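You operate a simulated robot arm through the tools that you are given. There is no shell and no other tool. Be economical: measure what you need, move in short steps, check, and stop when the job is done.

Carry out the task below with a simulated robot arm. There is one attempt and no reset: what you move stays moved.

## Task
Plug the blue connector into the slip input and tighten the input screw.
Fine: the grey blanking plug goes in the lead stand's grey hole; stripe on mark; the other connector stays.

The check looks at the end state, three seconds after you hand in, the way a careful person would. Anything else that was tipped, shoved, dropped, spilled or broken makes it a failure.

## Robot
A 5-joint arm with a two-finger parallel gripper, fixed in place. Base frame: the origin is at the foot of the arm, x ahead of it, y to its left, z up; the work surface is at about z = 5. Lengths are in mm, angles in degrees, forces in N, time in s.
With the tool pointing down near the work surface it reaches from about 260 to 600 mm from the base axis. Its first joint turns from -66.0 to 66.0 degrees. The tool tilts only in the upright plane through the base axis and itself; it spins freely about its own axis. Payload 1.57 kg.
The TCP is the grasp point between the finger pads, 30 mm short of the fingertips. In the tool frame z runs along the fingers and y along their closing line. The gripper opens to 80 mm. The fingers are 17 mm wide and 12 mm thick; the gripper's body (40 by 82 mm) begins 80 mm behind the TCP.
Orientation is told as [roll, pitch, yaw] about the base's x, y, z axes, in that order, counted from this pose: with the fingers straight down and closing along the base's y, the tool's x points along the base's -x, its y along +y and its z along -z.

## Interface
- The arm moves only by the tool move_arm. Its argument "steps" is a list of rows, each an object (a shift or turn left out is 0, a gripper value left out holds the last) with "translation": the shift along the tool's x, y, z in mm, a list of three; "rot": the turn, a rotation vector about the tool's x, y, z in degrees, a list of three. In form: [{"translation": [tx, ty, tz], "rot": [ax, ay, az]}, ...]. A call has 1 to 10 rows; each row shifts and turns the commanded pose from where the row before left it, along the tool's axes as they then stand. "claw" is the opening in per cent of the stroke, from 0 (shut) to 100 (fully open), set as the call begins (left out, the last holds). A row lasts 0.2 s, in which the tool goes at most 50 mm and 8.6 degrees; a call with a longer step from one row to the next is refused whole, and so is a gripper value outside its range. Where a pose cannot be reached the arm comes as near as it can. A force on the tool above 40 N (or 10 N above the force at the start of the call, whichever is more), or a blocked arm, ends the call early, and 0.2 s more pass. The fingers move at their own pace (about 153 mm/s each) and stop on an object; they squeeze with about 23 N. The grip force told is the motor's: it shows also when the fingers shut on nothing. Time passes only in rows, and 0.2 s behind the last, so rows that do not move let the fingers close. The reply holds the time, the measured pose of the TCP, the force on the tool along the base axes, the opening and the grip force, in the units named above and with some noise, with the torque about the TCP (base axes, N m) and any sound that the robot's microphone picked up, and new pictures: "show" is both (left out), scene, wrist or none.
- Cameras (640 x 400 px; columns grow to the right, rows downward): "scene" is fixed at [27, 390.4, 550.3]; the picture's right is [-0.85, -0.53, 0.00], its down [-0.19, 0.31, -0.93] and it looks along [0.50, -0.79, -0.36] (base axes); focal length 335 px, centre (320, 200). "wrist" rides on the gripper at [72, -7, -122] in the tool frame; the picture's right is [0.09, 1.00, 0.00], its down [-0.84, 0.08, -0.54] and it looks along [-0.54, 0.05, 0.84] (tool axes); focal length 238 px, centre (320, 200). There is no depth. A picture from a camera that has moved, and an enlarged one, comes with that camera's place and axes in the base frame and with its lens. The place of the scene camera against the robot may be out by one fixed shift of up to 12 mm in any direction.
- inspect(camera, box): a new picture of the part [left, top, right, bottom] of that camera's present view, enlarged. It takes no simulated time.
- sign_off(): hands the job in; it is judged then, once.

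Work in short steps. Places have to be worked out from the pictures, the camera data and where the tool is seen: move nearer, look again, correct. Check each grasp and each placing, and mend what went wrong. You have 120 turns and 200 pictures in all, those below and enlarged ones among them. Open the gripper and draw the arm clear of the work before you hand the job in, unless the task says otherwise; then end with one line.

The tools are called after ">>>" as a command line: name --argument value ..., lists and objects as JSON in quotes. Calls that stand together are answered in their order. move_arm: Moves the arm, as the interface text tells. Its arguments: {"type":"object","properties":{"steps":{"type":"array","items":{"type":"object","properties":{"translation":{"type":"array","items":{"type":"number"}},"rot":{"type":"array","items":{"type":"number"}}}}},"claw":{"type":"number"},"show":{"type":"string","enum":["both","scene","wrist","none"]}},"required":["steps"]} The other tools are called the same way: inspect (camera, box) takes an enlarged picture of a part of a camera's view; sign_off () hands the job in.

At the start:

```text
t: 0.0
eef_pos: [341.5, 4.0, 453.8]
tool_rot: [-0.1, 0.0, 0.0]
force: [-0.2, 0.7, 0.4]
wrist_torque: [0.0, 0.01, 0.01]
opening: 79.7
grip_force: 0.0
```

scene: 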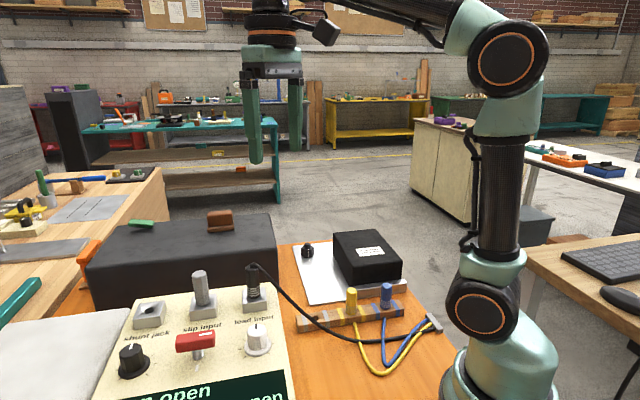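
wrist: 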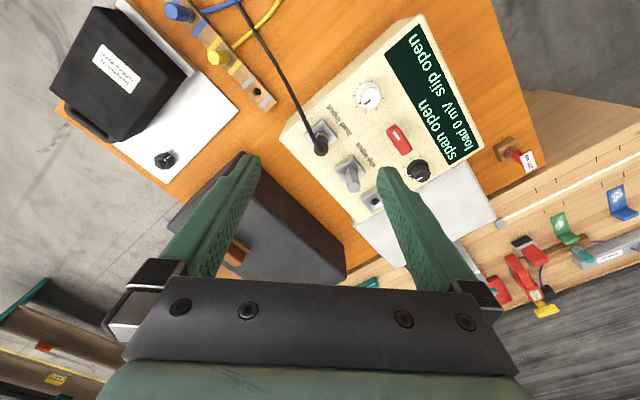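

I'll look closely at the panel, the lead stand and the tools in both views first.

>>> inspect --camera "scene" --box '[90, 250, 300, 400]'

>>> inspect --camera "scene" --box '[270, 220, 450, 390]'

>>> inspect --camera "wrist" --box '[280, 20, 500, 220]'

>>> inspect --camera "wrist" --box '[150, 0, 300, 120]'

```text
2.67 times, centred on (195, 325) of scene
camera zoom: at [27.0, 390.4, 550.3], right [-0.85, -0.53, 0.0], down [-0.19, 0.31, -0.93], along [0.5, -0.79, -0.36], focal length 893 px, centre (653, -133)
```

zoom: 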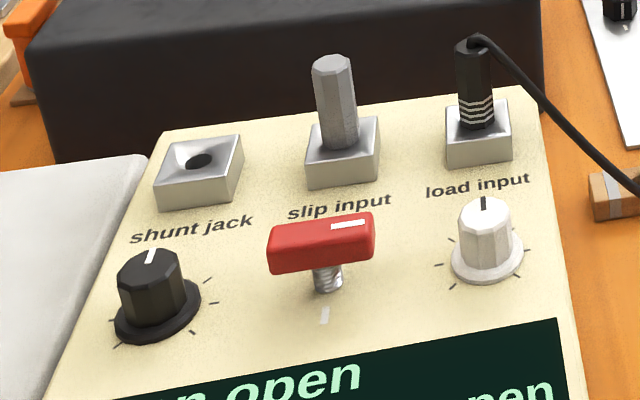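

```text
2.35 times, centred on (360, 305) of scene
camera zoom: at [27.0, 390.4, 550.3], right [-0.85, -0.53, 0.0], down [-0.19, 0.31, -0.93], along [0.5, -0.79, -0.36], focal length 788 px, centre (226, -47)
```

zoom: 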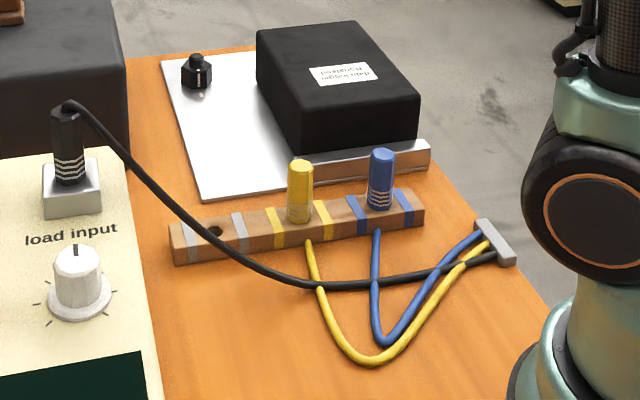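

```text
2.00 times, centred on (390, 120) of wrist
camera zoom: at [269.0, -3.8, 576.8], right [-0.09, 1.0, 0.0], down [0.84, 0.08, 0.54], along [0.54, 0.05, -0.84], focal length 477 px, centre (180, 360)
```

zoom: 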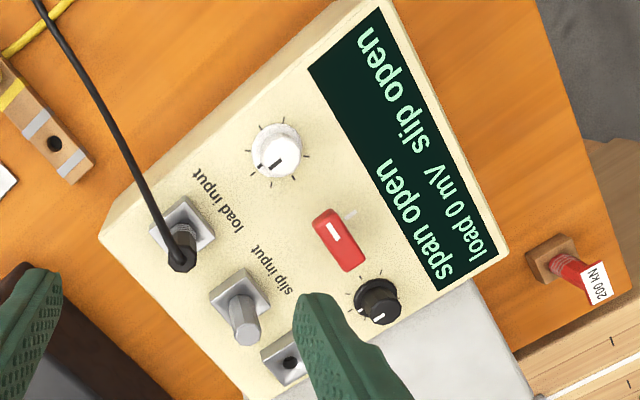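

```text
3.33 times, centred on (225, 60) of wrist
camera zoom: at [269.0, -3.8, 576.8], right [-0.09, 1.0, 0.0], down [0.84, 0.08, 0.54], along [0.54, 0.05, -0.84], focal length 794 px, centre (637, 667)
```

zoom: 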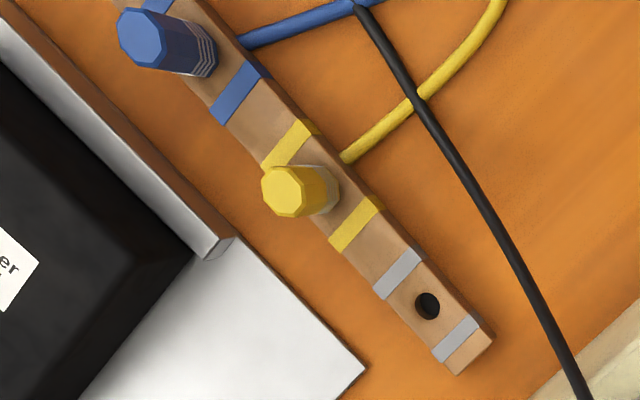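

The grey blanking plug sits in the slip input (middle socket), the blue connector is at the far end of the stand, and the red T-screw's stripe points towards load with its mark 90° clockwise. I move nearer above the panel for a better measurement, staying well clear of the plug tops (about z 205).

>>> move_arm --steps '[{"translation": [-18, 12, 26]}, {"translation": [-18, 12, 26]}, {"translation": [-18, 12, 26]}, {"translation": [-18, 12, 26]}, {"translation": [0, 0, 0]}]' --show "wrist"

```text
t: 1.2
eef_pos: [413.4, 53.3, 349.3]
tool_rot: [0.0, 0.1, -0.1]
force: [-0.6, -0.6, -0.8]
wrist_torque: [0.05, 0.0, 0.0]
opening: 80.0
grip_force: 0.0
camera wrist: at [341.8, 46.2, 471.2], right [-0.09, 1.0, 0.0], down [0.84, 0.08, 0.54], along [0.54, 0.05, -0.84], focal length 238 px, centre (320, 200)
```

wrist: 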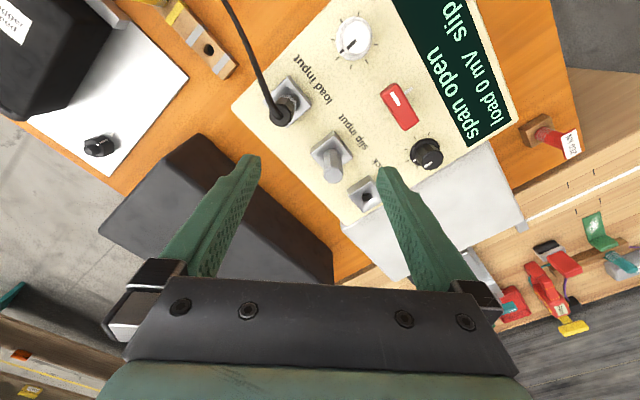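

I enlarge this view to triangulate against the first wrist view.

>>> inspect --camera "wrist" --box '[230, 0, 470, 220]'

>>> inspect --camera "wrist" --box '[320, 100, 400, 220]'

```text
1.82 times, centred on (350, 110) of wrist
camera zoom: at [341.8, 46.2, 471.2], right [-0.09, 1.0, 0.0], down [0.84, 0.08, 0.54], along [0.54, 0.05, -0.84], focal length 433 px, centre (266, 364)
```

zoom: 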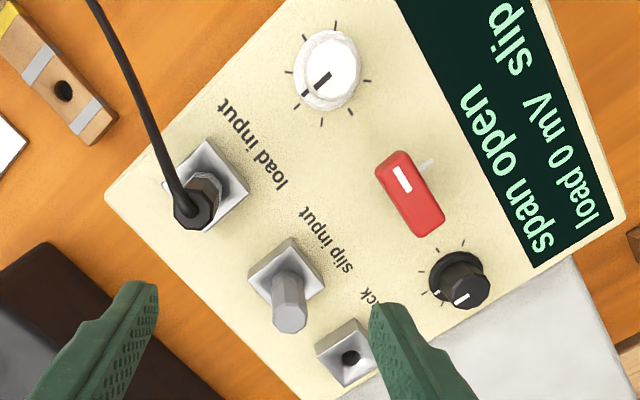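

```text
3.33 times, centred on (360, 160) of wrist
camera zoom: at [341.8, 46.2, 471.2], right [-0.09, 1.0, 0.0], down [0.84, 0.08, 0.54], along [0.54, 0.05, -0.84], focal length 794 px, centre (187, 333)
```

zoom: 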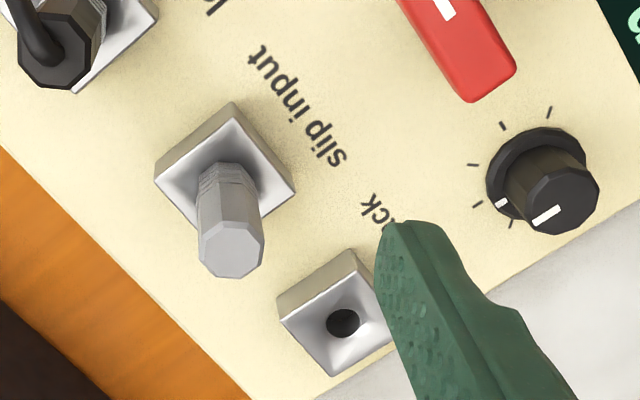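

Triangulating: panel top is flat at z≈136, sockets in a line at 44° with ~92 mm spacing, slip plug about (471, 74) with its top near z 213. I go above it and turn the tool 45° so the fingers close square to the socket line.

>>> move_arm --steps '[{"translation": [-28.8, 10.4, 20]}, {"translation": [-28.8, 10.3, 20]}, {"rot": [0, 0, -7.5]}, {"rot": [0, 0, -7.5]}, {"rot": [0, 0, -7.5]}, {"rot": [0, 0, -7.5]}, {"rot": [0, 0, -7.5]}, {"rot": [0, 0, -7]}, {"translation": [0, 0, 0]}]' --show "both"

```text
t: 3.2
eef_pos: [471.3, 72.0, 311.4]
tool_rot: [0.1, 0.0, 44.5]
force: [0.0, -0.6, 0.0]
wrist_torque: [0.01, 0.0, 0.01]
opening: 80.0
grip_force: 0.1
camera wrist: at [423.4, 16.4, 432.9], right [-0.76, 0.64, 0.0], down [0.54, 0.64, 0.54], along [0.35, 0.41, -0.84], focal length 238 px, centre (320, 200)
```

scene: 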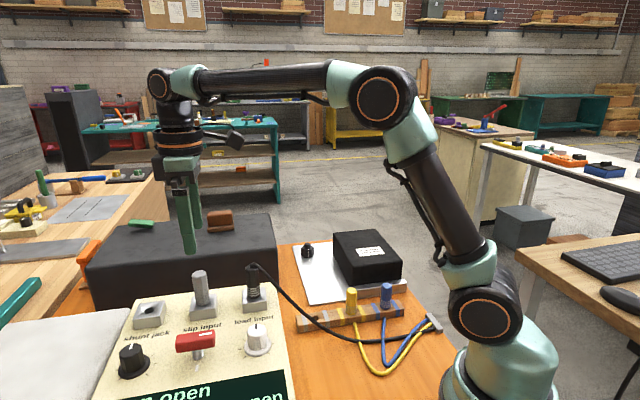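
wrist: 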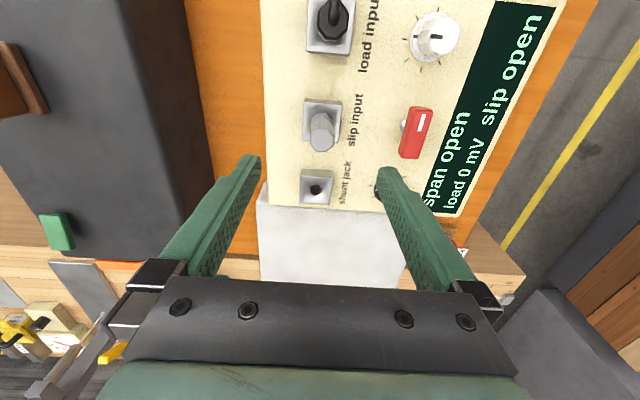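

The tool is now square with the panel. Enlarging to refine the plug position.

>>> inspect --camera "wrist" --box '[270, 80, 370, 220]'

```text
2.86 times, centred on (320, 150) of wrist
camera zoom: at [423.4, 16.4, 432.9], right [-0.76, 0.64, 0.0], down [0.54, 0.64, 0.54], along [0.35, 0.41, -0.84], focal length 681 px, centre (320, 343)
```

zoom: 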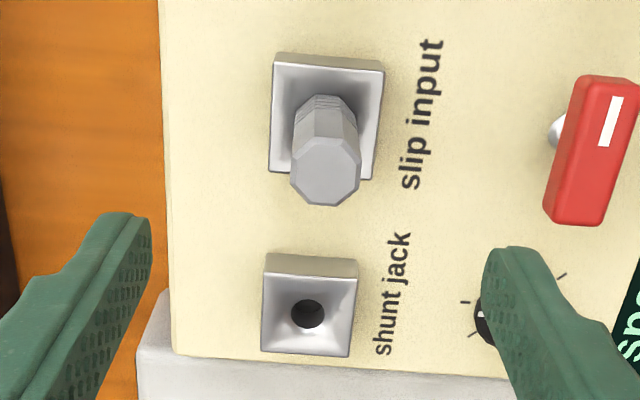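

Plug axis is at about (470, 74), top z≈215, and 23 mm wide. I descend to z≈188 with the jaws part open.

>>> move_arm --claw 75 --steps '[{"translation": [-0.5, 2.3, 40]}, {"translation": [0, 0, 40]}, {"translation": [0, 0, 0]}]' --show "wrist"

```text
t: 4.0
eef_pos: [468.0, 73.1, 231.5]
tool_rot: [0.0, -0.1, 44.6]
force: [-0.5, 0.6, 0.2]
wrist_torque: [0.0, 0.01, 0.0]
opening: 60.0
grip_force: 0.1
camera wrist: at [421.4, 17.7, 352.3], right [-0.76, 0.65, 0.0], down [0.54, 0.64, 0.54], along [0.35, 0.41, -0.84], focal length 238 px, centre (320, 200)
```

wrist: 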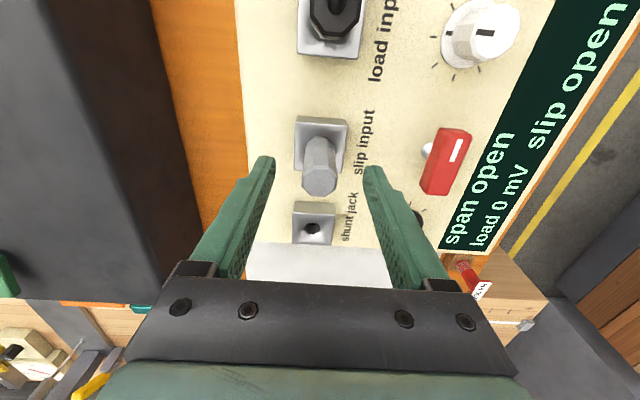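

Aligned. Going down to grasp height and closing.

>>> move_arm --steps '[{"translation": [-0.7, -0.3, 22]}, {"translation": [0, 0, 21]}, {"translation": [0, 0, 0]}]' --show "wrist"

>>> move_arm --claw 0 --steps '[{"translation": [0, 0, 0]}, {"translation": [0, 0, 0]}]' --show "both"

```text
t: 4.8
eef_pos: [471.3, 73.8, 188.2]
tool_rot: [0.1, 0.0, 44.4]
force: [1.3, -0.5, 0.1]
wrist_torque: [0.01, 0.0, -0.01]
opening: 59.9
grip_force: 0.0
camera wrist: at [423.5, 18.5, 309.4], right [-0.76, 0.65, 0.0], down [0.54, 0.64, 0.54], along [0.35, 0.41, -0.84], focal length 238 px, centre (320, 200)
```

wrist: 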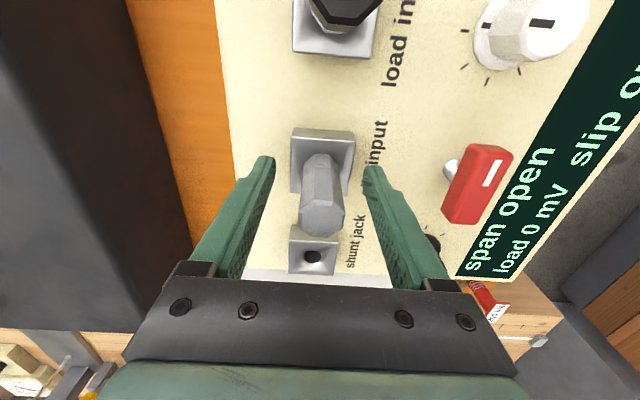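

```text
t: 5.4
eef_pos: [470.5, 74.0, 187.0]
tool_rot: [0.1, 0.2, 44.4]
force: [-5.8, 6.4, 0.0]
wrist_torque: [0.04, -0.02, 0.03]
opening: 22.2
grip_force: 22.9
camera wrist: at [423.3, 18.9, 309.6], right [-0.76, 0.65, 0.0], down [0.54, 0.64, 0.54], along [0.35, 0.41, -0.84], focal length 238 px, centre (320, 200)
```

scene: 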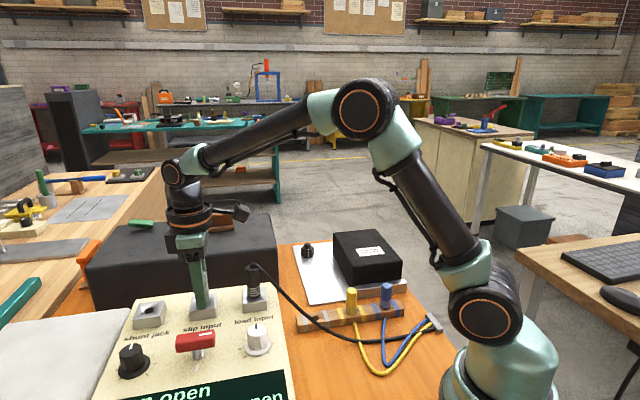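
wrist: 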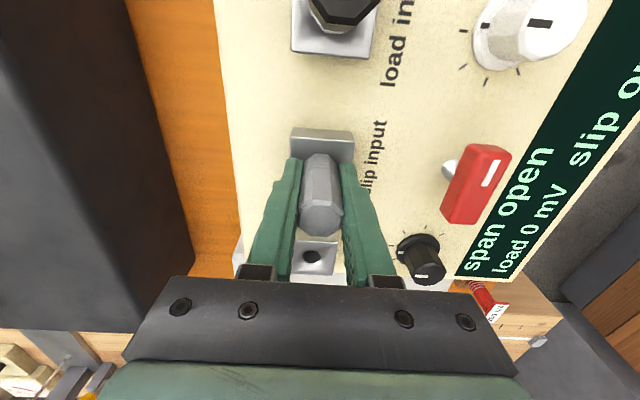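

Gripped at 22 mm. I pull straight up slowly, watching the force.

>>> move_arm --steps '[{"translation": [0, 0, -4]}, {"translation": [0, 0, -6]}, {"translation": [0, 0, -10]}, {"translation": [0, 0, -10]}, {"translation": [0, 0, 0]}]' --show "both"

```text
t: 6.6
eef_pos: [471.8, 74.1, 215.9]
tool_rot: [0.1, 0.0, 44.5]
force: [0.9, -0.4, -0.8]
wrist_torque: [0.01, -0.03, 0.01]
opening: 22.7
grip_force: 23.4
camera wrist: at [423.4, 18.0, 339.4], right [-0.76, 0.65, 0.0], down [0.54, 0.64, 0.54], along [0.35, 0.41, -0.84], focal length 238 px, centre (320, 200)
```

scene: 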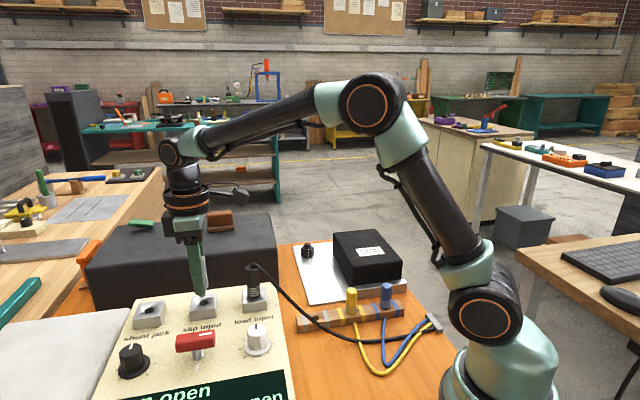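
wrist: 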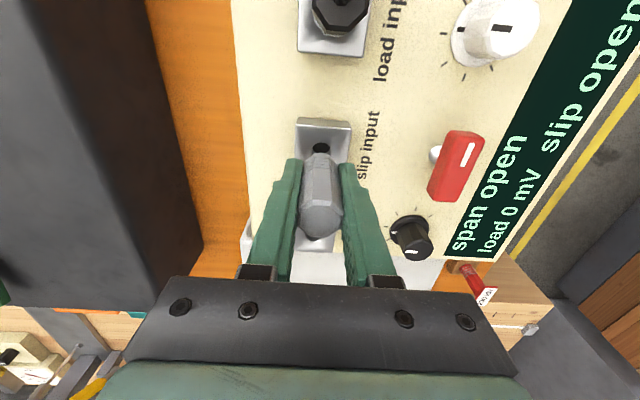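

The plug came out cleanly. I lift it well above everything and carry it over to near the stand's grey hole (~(364, -128)).

>>> move_arm --steps '[{"translation": [0, 0, -40]}, {"translation": [0, 0, -40]}, {"translation": [0, 0, -30]}, {"translation": [43.6, -13.8, 0]}, {"translation": [43.6, -13.8, 0]}, {"translation": [43.6, -13.8, 0]}, {"translation": [43.6, -13.8, 0]}, {"translation": [43.6, -13.8, 0]}, {"translation": [0, 0, 0]}]' --show "both"

```text
t: 8.6
eef_pos: [362.9, -130.2, 327.3]
tool_rot: [0.1, -0.1, 44.5]
force: [-0.2, 0.0, -0.6]
wrist_torque: [-0.06, -0.03, -0.01]
opening: 22.2
grip_force: 23.1
camera wrist: at [315.0, -185.7, 448.9], right [-0.76, 0.65, 0.0], down [0.54, 0.64, 0.54], along [0.35, 0.41, -0.84], focal length 238 px, centre (320, 200)
```

scene: 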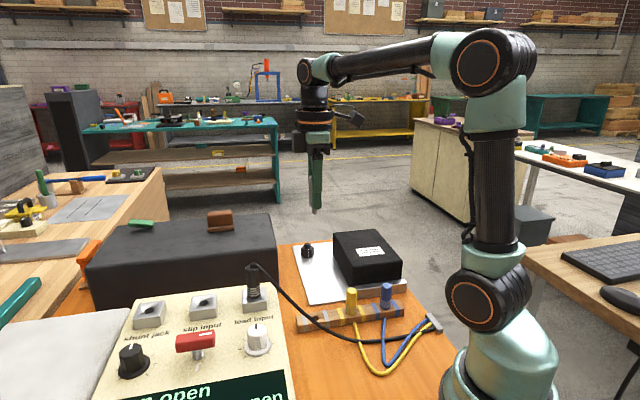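
wrist: 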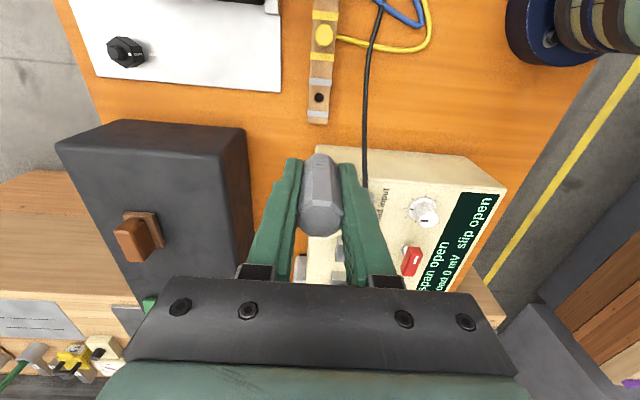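

Hole seen at about (362, -134). I descend partway and re-measure.

>>> move_arm --steps '[{"translation": [3.5, -2.1, 40]}, {"translation": [0, 0, 45]}, {"translation": [0, 0, 45]}, {"translation": [0, 0, 0]}]' --show "both"

>>> inspect --camera "wrist" --box '[270, 80, 370, 220]'

>>> inspect --camera "scene" --box '[260, 190, 400, 350]'

```text
t: 9.6
eef_pos: [363.1, -132.4, 196.8]
tool_rot: [0.0, 0.0, 44.5]
force: [-0.3, -1.1, -0.4]
wrist_torque: [-0.03, 0.05, -0.01]
opening: 22.2
grip_force: 23.4
camera wrist: at [316.3, -187.6, 318.1], right [-0.76, 0.65, 0.0], down [0.54, 0.64, 0.54], along [0.35, 0.41, -0.84], focal length 238 px, centre (320, 200)
```

scene: 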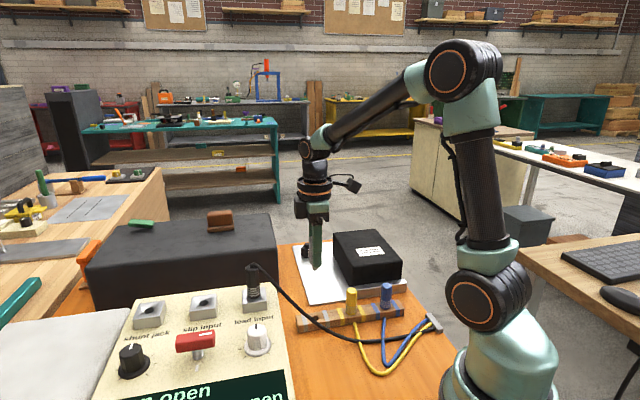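
wrist: 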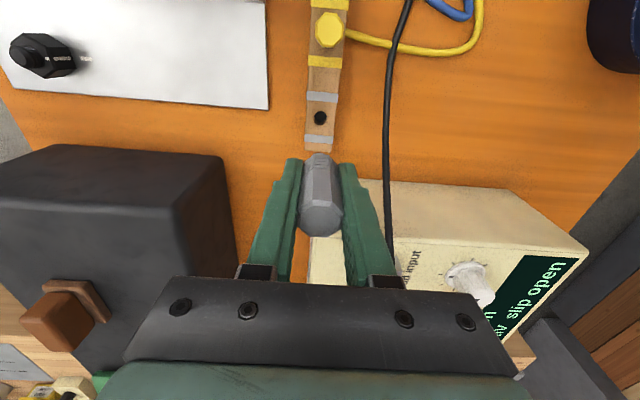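

```text
2.86 times, centred on (320, 150) of wrist
camera zoom: at [316.3, -187.6, 318.1], right [-0.76, 0.65, 0.0], down [0.54, 0.64, 0.54], along [0.35, 0.41, -0.84], focal length 681 px, centre (320, 343)
```

zoom: 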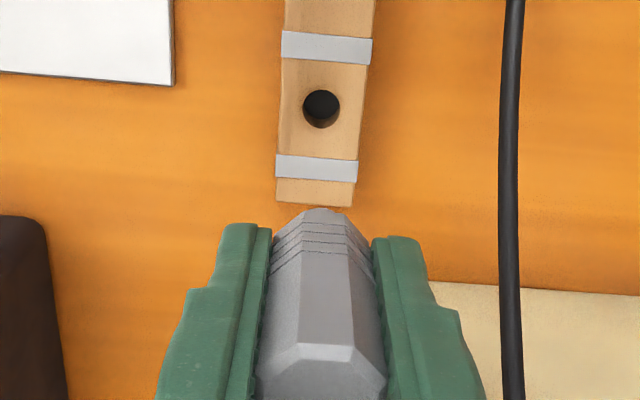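

```text
2.50 times, centred on (330, 270) of scene
camera zoom: at [27.0, 390.4, 550.3], right [-0.85, -0.53, 0.0], down [-0.19, 0.31, -0.93], along [0.5, -0.79, -0.36], focal length 837 px, centre (295, 25)
```

zoom: 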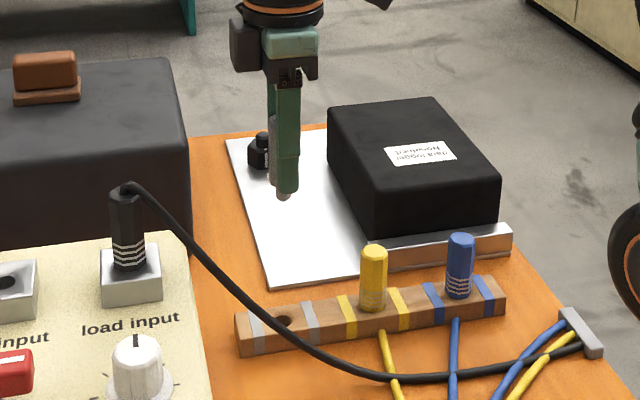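

Estimates agree on the hole at about (363, -133), and its column lines up with the plug. I descend further and check.

>>> move_arm --steps '[{"translation": [0, 0, 35]}, {"translation": [0, 0, 35]}, {"translation": [0, 0, 10]}, {"translation": [0, 0, 0]}]' --show "none"

>>> inspect --camera "wrist" --box '[270, 80, 370, 220]'

>>> inspect --camera "scene" --box '[270, 250, 380, 350]'

```text
t: 10.6
eef_pos: [362.4, -132.6, 117.0]
tool_rot: [0.0, 0.0, 44.5]
force: [0.1, 0.1, -0.2]
wrist_torque: [-0.03, -0.03, 0.0]
opening: 22.5
grip_force: 23.4
```

```text
2.86 times, centred on (320, 150) of wrist
camera zoom: at [315.1, -188.7, 238.7], right [-0.76, 0.65, 0.0], down [0.54, 0.64, 0.54], along [0.35, 0.41, -0.84], focal length 681 px, centre (320, 343)
```

zoom: 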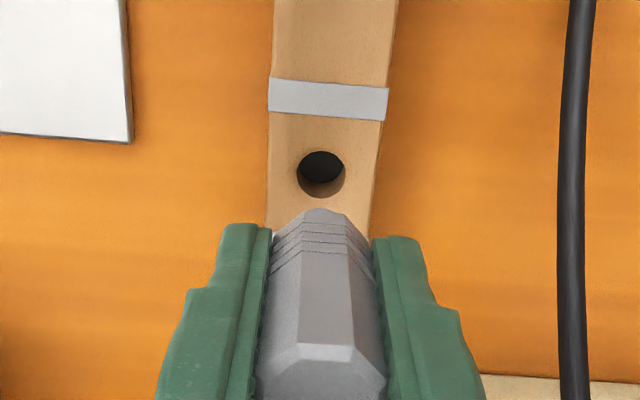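

```text
4.00 times, centred on (325, 300) of scene
camera zoom: at [27.0, 390.4, 550.3], right [-0.85, -0.53, 0.0], down [-0.19, 0.31, -0.93], along [0.5, -0.79, -0.36], focal length 1339 px, centre (300, -200)
```

zoom: 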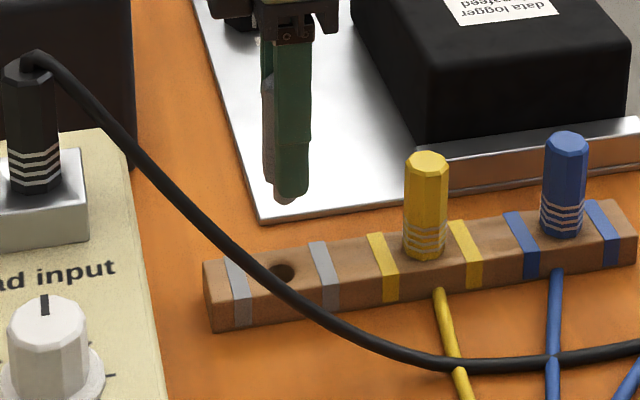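

Alignment still good (hole ≈ (362.8, -132.7)). I descend closer.

>>> move_arm --steps '[{"translation": [0, 0, 12]}, {"translation": [0, 0, 12]}, {"translation": [0, 0, 8]}, {"translation": [0, 0, 0]}]' --show "none"

>>> inspect --camera "wrist" --box '[270, 80, 370, 220]'

>>> inspect --camera "scene" --box '[270, 250, 380, 350]'

```text
t: 11.6
eef_pos: [362.7, -133.1, 85.0]
tool_rot: [0.1, 0.0, 44.6]
force: [-0.5, 0.4, -0.5]
wrist_torque: [0.02, 0.02, -0.03]
opening: 22.6
grip_force: 22.7
```

```text
2.86 times, centred on (320, 150) of wrist
camera zoom: at [315.4, -187.5, 207.5], right [-0.76, 0.65, 0.0], down [0.54, 0.64, 0.54], along [0.35, 0.41, -0.84], focal length 681 px, centre (320, 343)
```

zoom: 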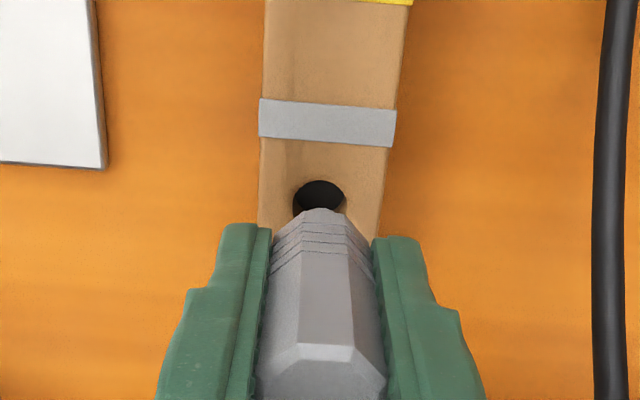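

```text
4.00 times, centred on (325, 300) of scene
camera zoom: at [27.0, 390.4, 550.3], right [-0.85, -0.53, 0.0], down [-0.19, 0.31, -0.93], along [0.5, -0.79, -0.36], focal length 1339 px, centre (300, -200)
```

zoom: 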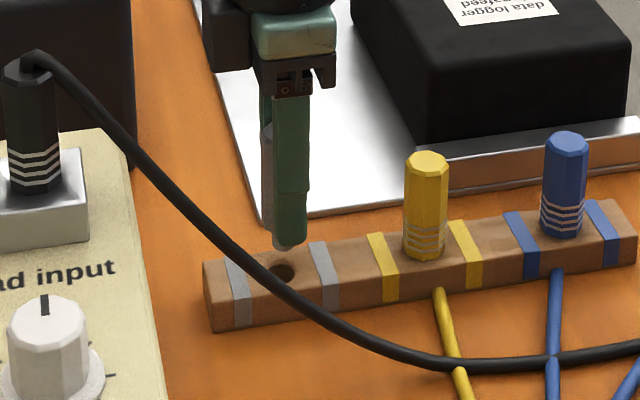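

Lining up well. I lower gently, watching the force.

>>> move_arm --steps '[{"translation": [0, 0, 6]}, {"translation": [0, 0, 6]}, {"translation": [0, 0, 5]}, {"translation": [0, 0, 4]}, {"translation": [0, 0, 0]}]' --show "none"

>>> inspect --camera "wrist" --box '[270, 80, 370, 220]'

>>> inspect --camera "scene" --box '[270, 250, 380, 350]'

```text
t: 12.8
eef_pos: [361.9, -131.7, 65.0]
tool_rot: [-0.2, 0.0, 44.5]
force: [3.0, 0.0, 1.3]
wrist_torque: [0.03, -0.11, -0.01]
opening: 22.3
grip_force: 23.7
```

```text
2.86 times, centred on (320, 150) of wrist
camera zoom: at [314.4, -187.5, 187.0], right [-0.76, 0.65, 0.0], down [0.54, 0.64, 0.54], along [0.35, 0.41, -0.84], focal length 681 px, centre (320, 343)
```

zoom: 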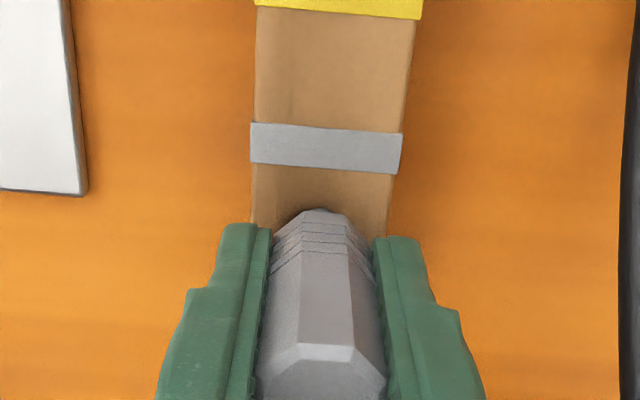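

```text
4.00 times, centred on (325, 300) of scene
camera zoom: at [27.0, 390.4, 550.3], right [-0.85, -0.53, 0.0], down [-0.19, 0.31, -0.93], along [0.5, -0.79, -0.36], focal length 1339 px, centre (300, -200)
```

zoom: 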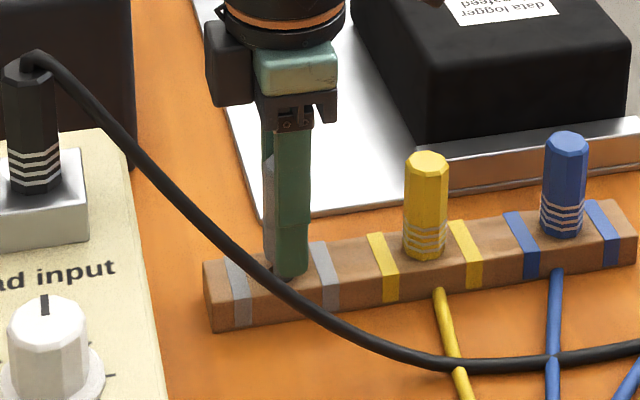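

Entering with only a small side force; continuing.

>>> move_arm --steps '[{"translation": [0, 0, 2]}, {"translation": [0, 0, 2]}, {"translation": [0, 0, 2]}, {"translation": [0, 0, 0]}]' --show "none"

>>> inspect --camera "scene" --box '[270, 250, 380, 350]'

```text
t: 13.8
eef_pos: [361.4, -132.2, 59.0]
tool_rot: [0.0, -0.1, 44.4]
force: [5.8, 4.1, 0.9]
wrist_torque: [0.18, -0.22, 0.0]
opening: 22.3
grip_force: 22.6
```

```text
4.00 times, centred on (325, 300) of scene
camera zoom: at [27.0, 390.4, 550.3], right [-0.85, -0.53, 0.0], down [-0.19, 0.31, -0.93], along [0.5, -0.79, -0.36], focal length 1339 px, centre (300, -200)
```

zoom: 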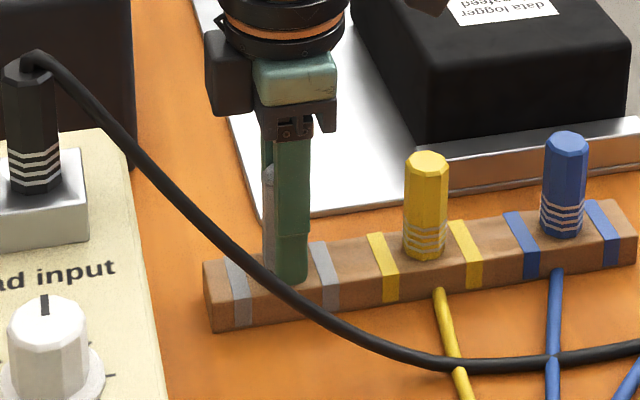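

Side force pushes along tool -x, so I shift 1.5 mm that way and continue down.

>>> move_arm --steps '[{"translation": [-1.5, 0, 0]}, {"translation": [0, 0, 2]}, {"translation": [0, 0, 2]}, {"translation": [0, 0, 0]}]' --show "none"

>>> inspect --camera "scene" --box '[270, 250, 380, 350]'

>>> inspect --camera "wrist" --box '[270, 80, 370, 220]'

```text
t: 14.8
eef_pos: [363.0, -132.2, 55.0]
tool_rot: [0.0, 0.0, 44.4]
force: [0.0, 0.1, -0.5]
wrist_torque: [0.01, 0.01, -0.03]
opening: 22.5
grip_force: 22.8
```

```text
4.00 times, centred on (325, 300) of scene
camera zoom: at [27.0, 390.4, 550.3], right [-0.85, -0.53, 0.0], down [-0.19, 0.31, -0.93], along [0.5, -0.79, -0.36], focal length 1339 px, centre (300, -200)
```

zoom: 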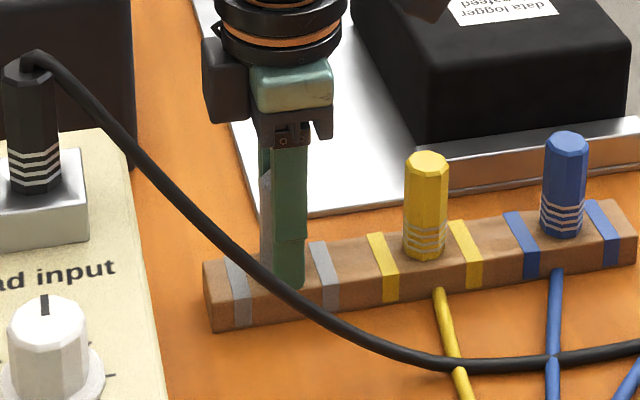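

```text
2.86 times, centred on (320, 150) of wrist
camera zoom: at [316.2, -186.7, 176.8], right [-0.76, 0.65, 0.0], down [0.54, 0.64, 0.54], along [0.35, 0.41, -0.84], focal length 681 px, centre (320, 343)
```

zoom: 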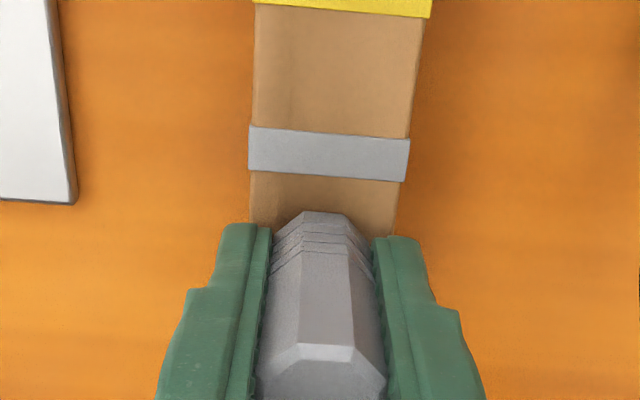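

Side force gone; not bottomed yet. I go on until it seats (fingertips must stay above the stand).

>>> move_arm --steps '[{"translation": [0, 0, 1.5]}, {"translation": [0, 0, 1.5]}, {"translation": [0, 0, 0]}]' --show "none"

>>> inspect --camera "scene" --box '[280, 260, 350, 330]'

```text
t: 15.6
eef_pos: [363.5, -131.3, 52.5]
tool_rot: [0.0, 0.0, 44.5]
force: [-7.7, 4.2, 22.7]
wrist_torque: [0.09, 0.19, 0.02]
opening: 22.7
grip_force: 23.3
```

```text
5.71 times, centred on (315, 295) of scene
camera zoom: at [26.9, 390.4, 550.3], right [-0.85, -0.53, 0.0], down [-0.19, 0.31, -0.93], along [0.5, -0.79, -0.36], focal length 1913 px, centre (349, -343)
```

zoom: 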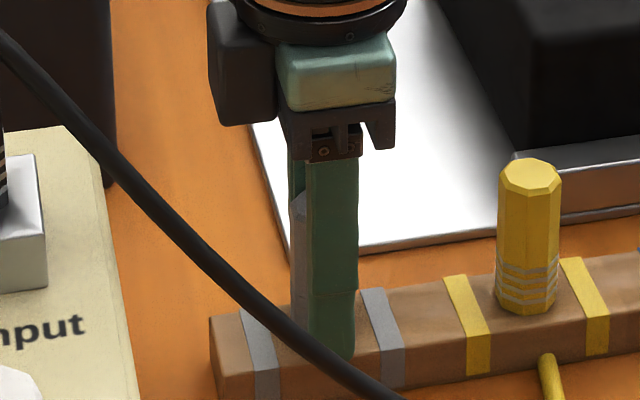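

Contact at 22.7 N: seated. I relax upward slightly, release and rise to check.

>>> move_arm --steps '[{"translation": [0, 0, -0.7]}, {"translation": [0, 0, 0]}]' --show "none"

>>> move_arm --claw 60 --steps '[{"translation": [0, 0, 0]}, {"translation": [0, 0, -2]}, {"translation": [0, 0, -40]}, {"translation": [0, 0, -40]}, {"translation": [0, 0, -40]}, {"translation": [0, 0, 0]}]' --show "both"

>>> inspect --camera "scene" --box '[270, 250, 420, 350]'

```text
t: 16.2
eef_pos: [364.8, -131.9, 51.6]
tool_rot: [0.1, 0.0, 44.5]
force: [-0.4, -1.1, 1.5]
wrist_torque: [-0.02, 0.01, -0.01]
opening: 22.4
grip_force: 22.5
```

```text
t: 17.6
eef_pos: [361.2, -131.3, 174.8]
tool_rot: [0.0, 0.0, 44.6]
force: [-1.4, -0.6, 0.4]
wrist_torque: [-0.01, -0.01, -0.02]
opening: 48.0
grip_force: 0.0
camera wrist: at [314.2, -185.1, 296.8], right [-0.76, 0.65, 0.0], down [0.54, 0.64, 0.54], along [0.35, 0.41, -0.84], focal length 238 px, centre (320, 200)
```

scene: 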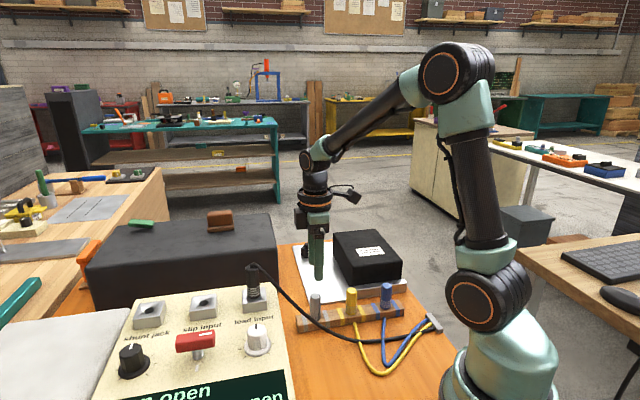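
wrist: 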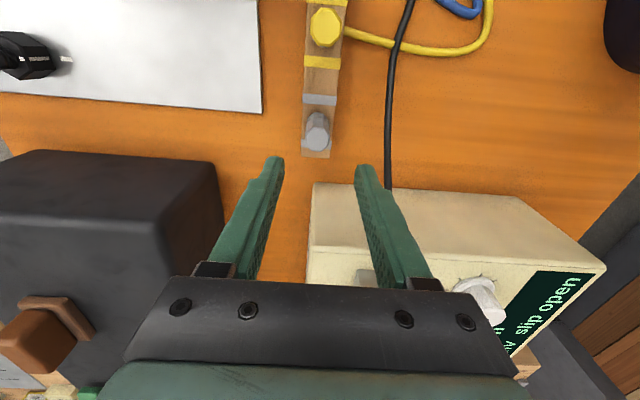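

```text
4.00 times, centred on (345, 300) of scene
camera zoom: at [27.0, 390.4, 550.3], right [-0.85, -0.53, 0.0], down [-0.19, 0.31, -0.93], along [0.5, -0.79, -0.36], focal length 1339 px, centre (220, -200)
```

zoom: 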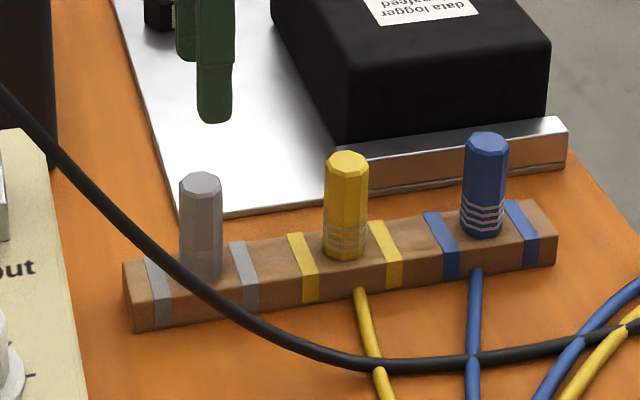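

The grey plug is seated upright in the grey hole, level with the others. Next I rise and go above the blue connector at ≈(241, -249), same orientation.

>>> move_arm --claw 60 --steps '[{"translation": [0, 0, -40]}, {"translation": [42, 0, -10]}, {"translation": [42, 0, -10]}, {"translation": [42, 0, 0]}, {"translation": [42, 0, 0]}, {"translation": [0, 0, 0]}]' --show "both"

>>> inspect --camera "wrist" --box '[220, 40, 420, 220]'

```text
t: 19.0
eef_pos: [243.7, -251.3, 233.4]
tool_rot: [0.0, 0.0, 44.5]
force: [0.3, -0.4, 0.3]
wrist_torque: [0.0, 0.02, 0.0]
opening: 48.2
grip_force: 0.0
camera wrist: at [196.4, -305.8, 356.8], right [-0.76, 0.65, 0.0], down [0.54, 0.64, 0.54], along [0.35, 0.41, -0.84], focal length 238 px, centre (320, 200)
```

scene: 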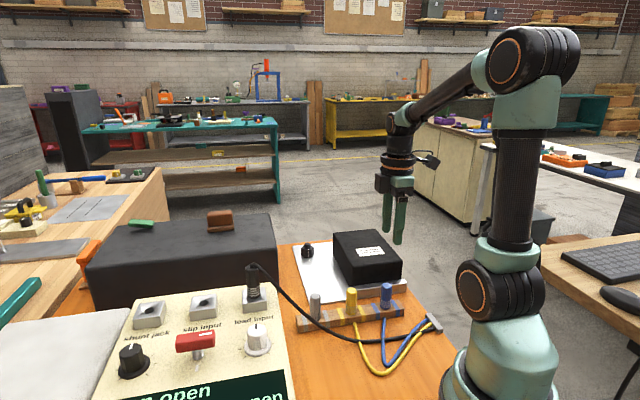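
wrist: 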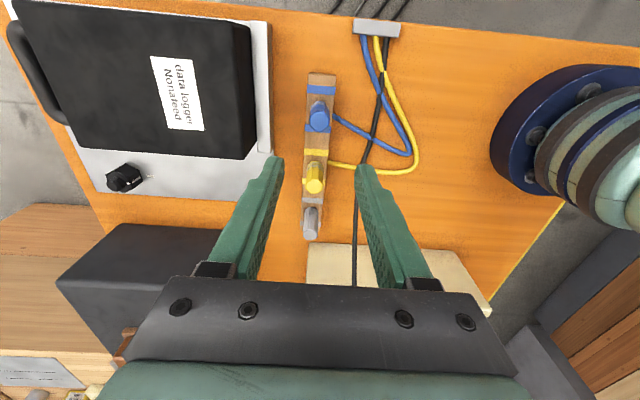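

```text
2.22 times, centred on (320, 130) of wrist
camera zoom: at [196.4, -305.8, 356.8], right [-0.76, 0.65, 0.0], down [0.54, 0.64, 0.54], along [0.35, 0.41, -0.84], focal length 530 px, centre (320, 356)
```

zoom: 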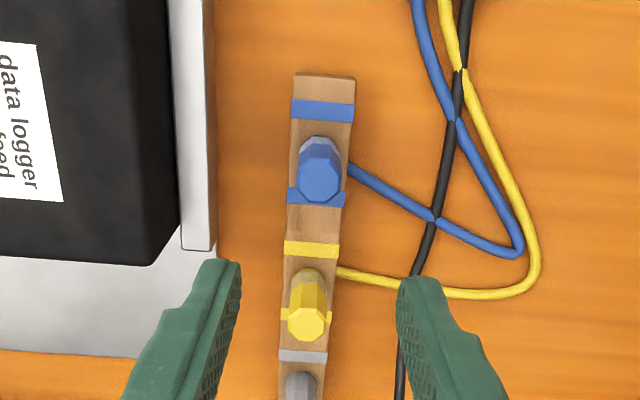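

Blue measured at ≈(242, -254); the logger has enough side clearance (~55 mm). I descend with a check stop.

>>> move_arm --claw 55 --steps '[{"translation": [3, -0.7, 40]}, {"translation": [0, 0, 40]}, {"translation": [0, 0, 20]}, {"translation": [0, 0, 0]}]' --show "both"

```text
t: 20.0
eef_pos: [241.5, -250.4, 134.1]
tool_rot: [0.0, 0.0, 44.5]
force: [0.0, -0.5, 0.4]
wrist_torque: [0.02, 0.0, 0.01]
opening: 44.0
grip_force: 0.1
camera wrist: at [195.1, -306.7, 256.1], right [-0.76, 0.65, 0.0], down [0.54, 0.64, 0.54], along [0.35, 0.41, -0.84], focal length 238 px, centre (320, 200)
```

scene: 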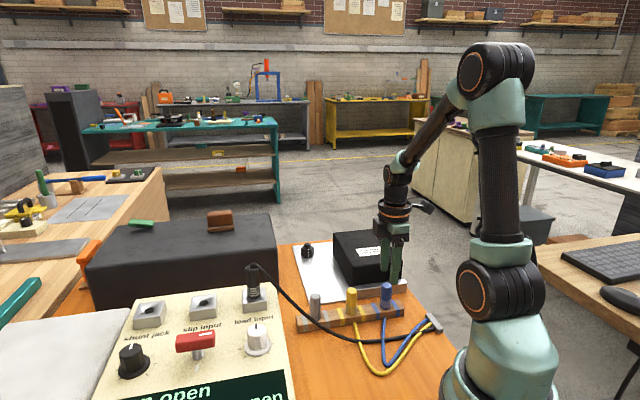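
wrist: 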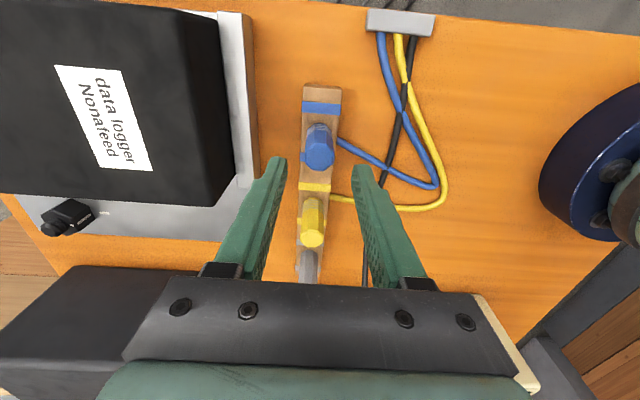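

Blue at ≈(241.6, -254). I correct slightly and descend to z≈56.

>>> move_arm --steps '[{"translation": [2.2, -1.3, 30]}, {"translation": [0, 0, 30]}, {"translation": [0, 0, 18]}, {"translation": [0, 0, 0]}]' --show "wrist"

>>> inspect --camera "scene" --box '[310, 220, 450, 350]'

```text
t: 21.0
eef_pos: [239.4, -253.7, 56.4]
tool_rot: [0.0, 0.0, 44.5]
force: [-0.3, -0.2, 0.9]
wrist_torque: [0.01, -0.04, 0.03]
opening: 44.0
grip_force: 0.1
camera wrist: at [192.6, -309.1, 178.7], right [-0.76, 0.65, 0.0], down [0.54, 0.64, 0.54], along [0.35, 0.41, -0.84], focal length 238 px, centre (320, 200)
```

wrist: 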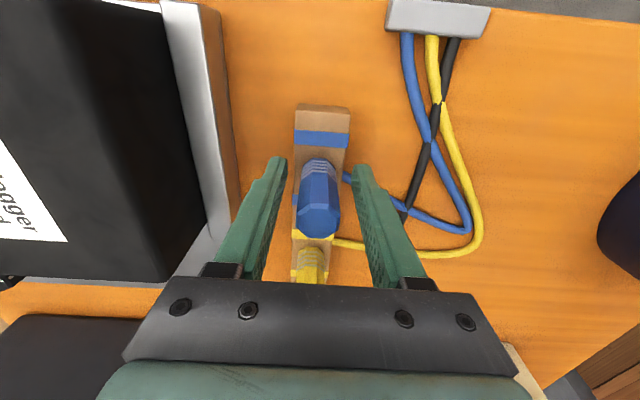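

```text
3.08 times, centred on (380, 285) of scene
camera zoom: at [27.0, 390.4, 550.3], right [-0.85, -0.53, 0.0], down [-0.19, 0.31, -0.93], along [0.5, -0.79, -0.36], focal length 1030 px, centre (135, -62)
```

zoom: 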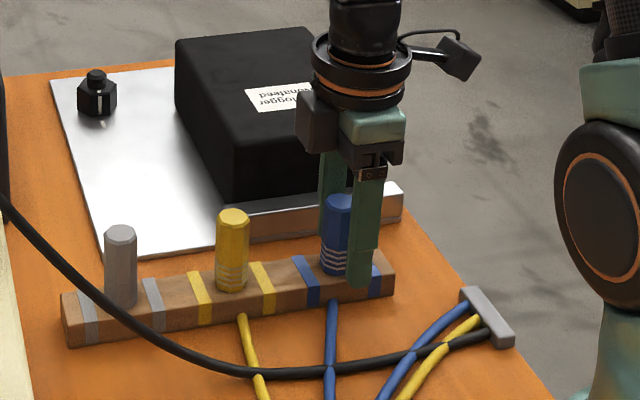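

Pose over blue matches the grey grasp view. Closing, with a tiny lateral trim.

>>> move_arm --steps '[{"translation": [0, -1.2, 0]}, {"translation": [0, 0, 0]}]' --show "none"

>>> move_arm --claw 0 --steps '[{"translation": [0, 0, 0]}, {"translation": [0, 0, 0]}]' --show "wrist"

```text
t: 21.6
eef_pos: [240.9, -254.7, 57.4]
tool_rot: [0.0, 0.0, 44.5]
force: [0.1, -0.1, 0.9]
wrist_torque: [0.01, -0.02, -0.02]
opening: 44.0
grip_force: 0.1
```

```text
t: 22.2
eef_pos: [240.1, -255.2, 56.9]
tool_rot: [0.0, 0.0, 44.5]
force: [0.4, 0.0, 1.1]
wrist_torque: [0.0, -0.04, 0.03]
opening: 22.5
grip_force: 23.1
camera wrist: at [193.8, -309.8, 179.0], right [-0.76, 0.65, 0.0], down [0.54, 0.64, 0.54], along [0.35, 0.41, -0.84], focal length 238 px, centre (320, 200)
```

wrist: 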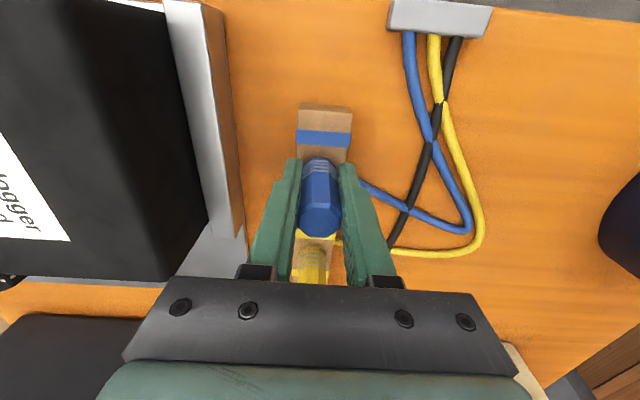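

Good centred grip. I pull straight up.

>>> move_arm --steps '[{"translation": [0, 0, -4]}, {"translation": [0, 0, -8]}, {"translation": [0, 0, -12]}, {"translation": [0, 0, -20]}, {"translation": [0, 0, -20]}, {"translation": [0, 0, 0]}]' --show "both"

>>> inspect --camera "scene" --box '[270, 200, 450, 390]'

```text
t: 23.6
eef_pos: [241.4, -254.4, 120.7]
tool_rot: [0.0, -0.1, 44.5]
force: [-0.2, -0.1, -0.8]
wrist_torque: [0.01, 0.02, 0.0]
opening: 22.8
grip_force: 23.0
camera wrist: at [195.0, -309.9, 242.8], right [-0.76, 0.65, 0.0], down [0.54, 0.64, 0.54], along [0.35, 0.41, -0.84], focal length 238 px, centre (320, 200)
```

scene: 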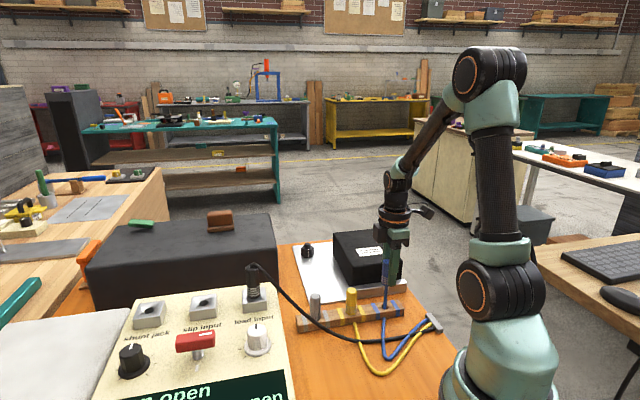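
wrist: 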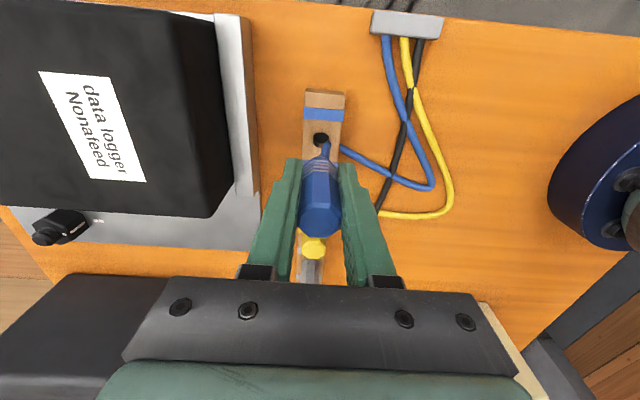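

```text
2.11 times, centred on (360, 295) of scene
camera zoom: at [27.0, 390.4, 550.3], right [-0.85, -0.53, 0.0], down [-0.19, 0.31, -0.93], along [0.5, -0.79, -0.36], focal length 705 px, centre (236, 0)
```

zoom: 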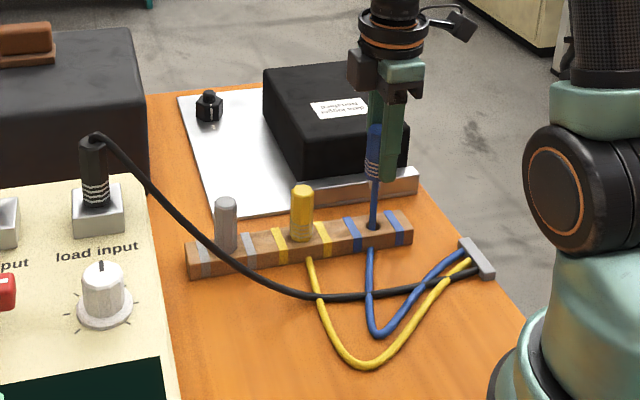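

The lead appears to come up from the stand hole with the connector. I lift more slowly and watch how it behaves.

>>> move_arm --steps '[{"translation": [0, 0, -20]}, {"translation": [0, 0, -20]}, {"translation": [0, 0, -20]}, {"translation": [0, 0, -20]}, {"translation": [0, 0, 0]}]' --show "none"

>>> inspect --camera "scene" --box '[270, 180, 450, 390]'

>>> inspect --camera "wrist" --box '[220, 0, 440, 220]'

```text
t: 24.8
eef_pos: [242.8, -255.8, 201.4]
tool_rot: [0.0, 0.0, 44.5]
force: [-0.5, 0.2, -0.2]
wrist_torque: [0.04, 0.02, -0.01]
opening: 22.4
grip_force: 22.8
```

```text
1.90 times, centred on (360, 285) of scene
camera zoom: at [27.0, 390.4, 550.3], right [-0.85, -0.53, 0.0], down [-0.19, 0.31, -0.93], along [0.5, -0.79, -0.36], focal length 638 px, centre (244, 38)
```

zoom: 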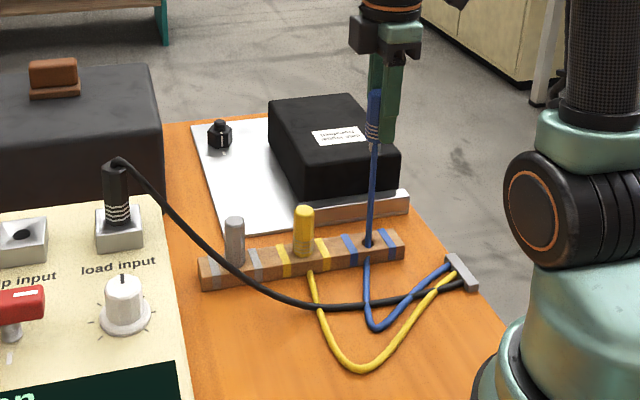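

```text
1.82 times, centred on (330, 110) of wrist
camera zoom: at [194.9, -310.2, 323.4], right [-0.76, 0.65, 0.0], down [0.54, 0.64, 0.54], along [0.35, 0.41, -0.84], focal length 433 px, centre (302, 364)
```

zoom: 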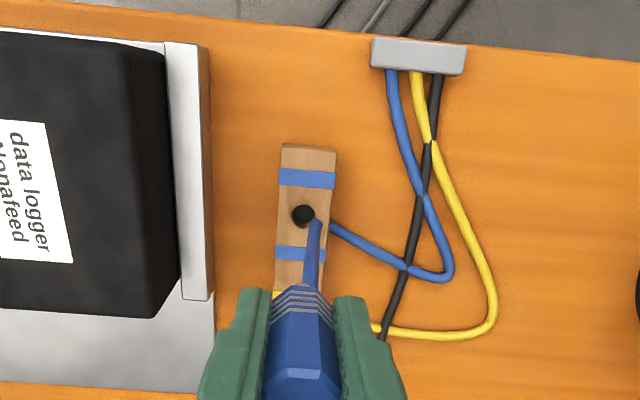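

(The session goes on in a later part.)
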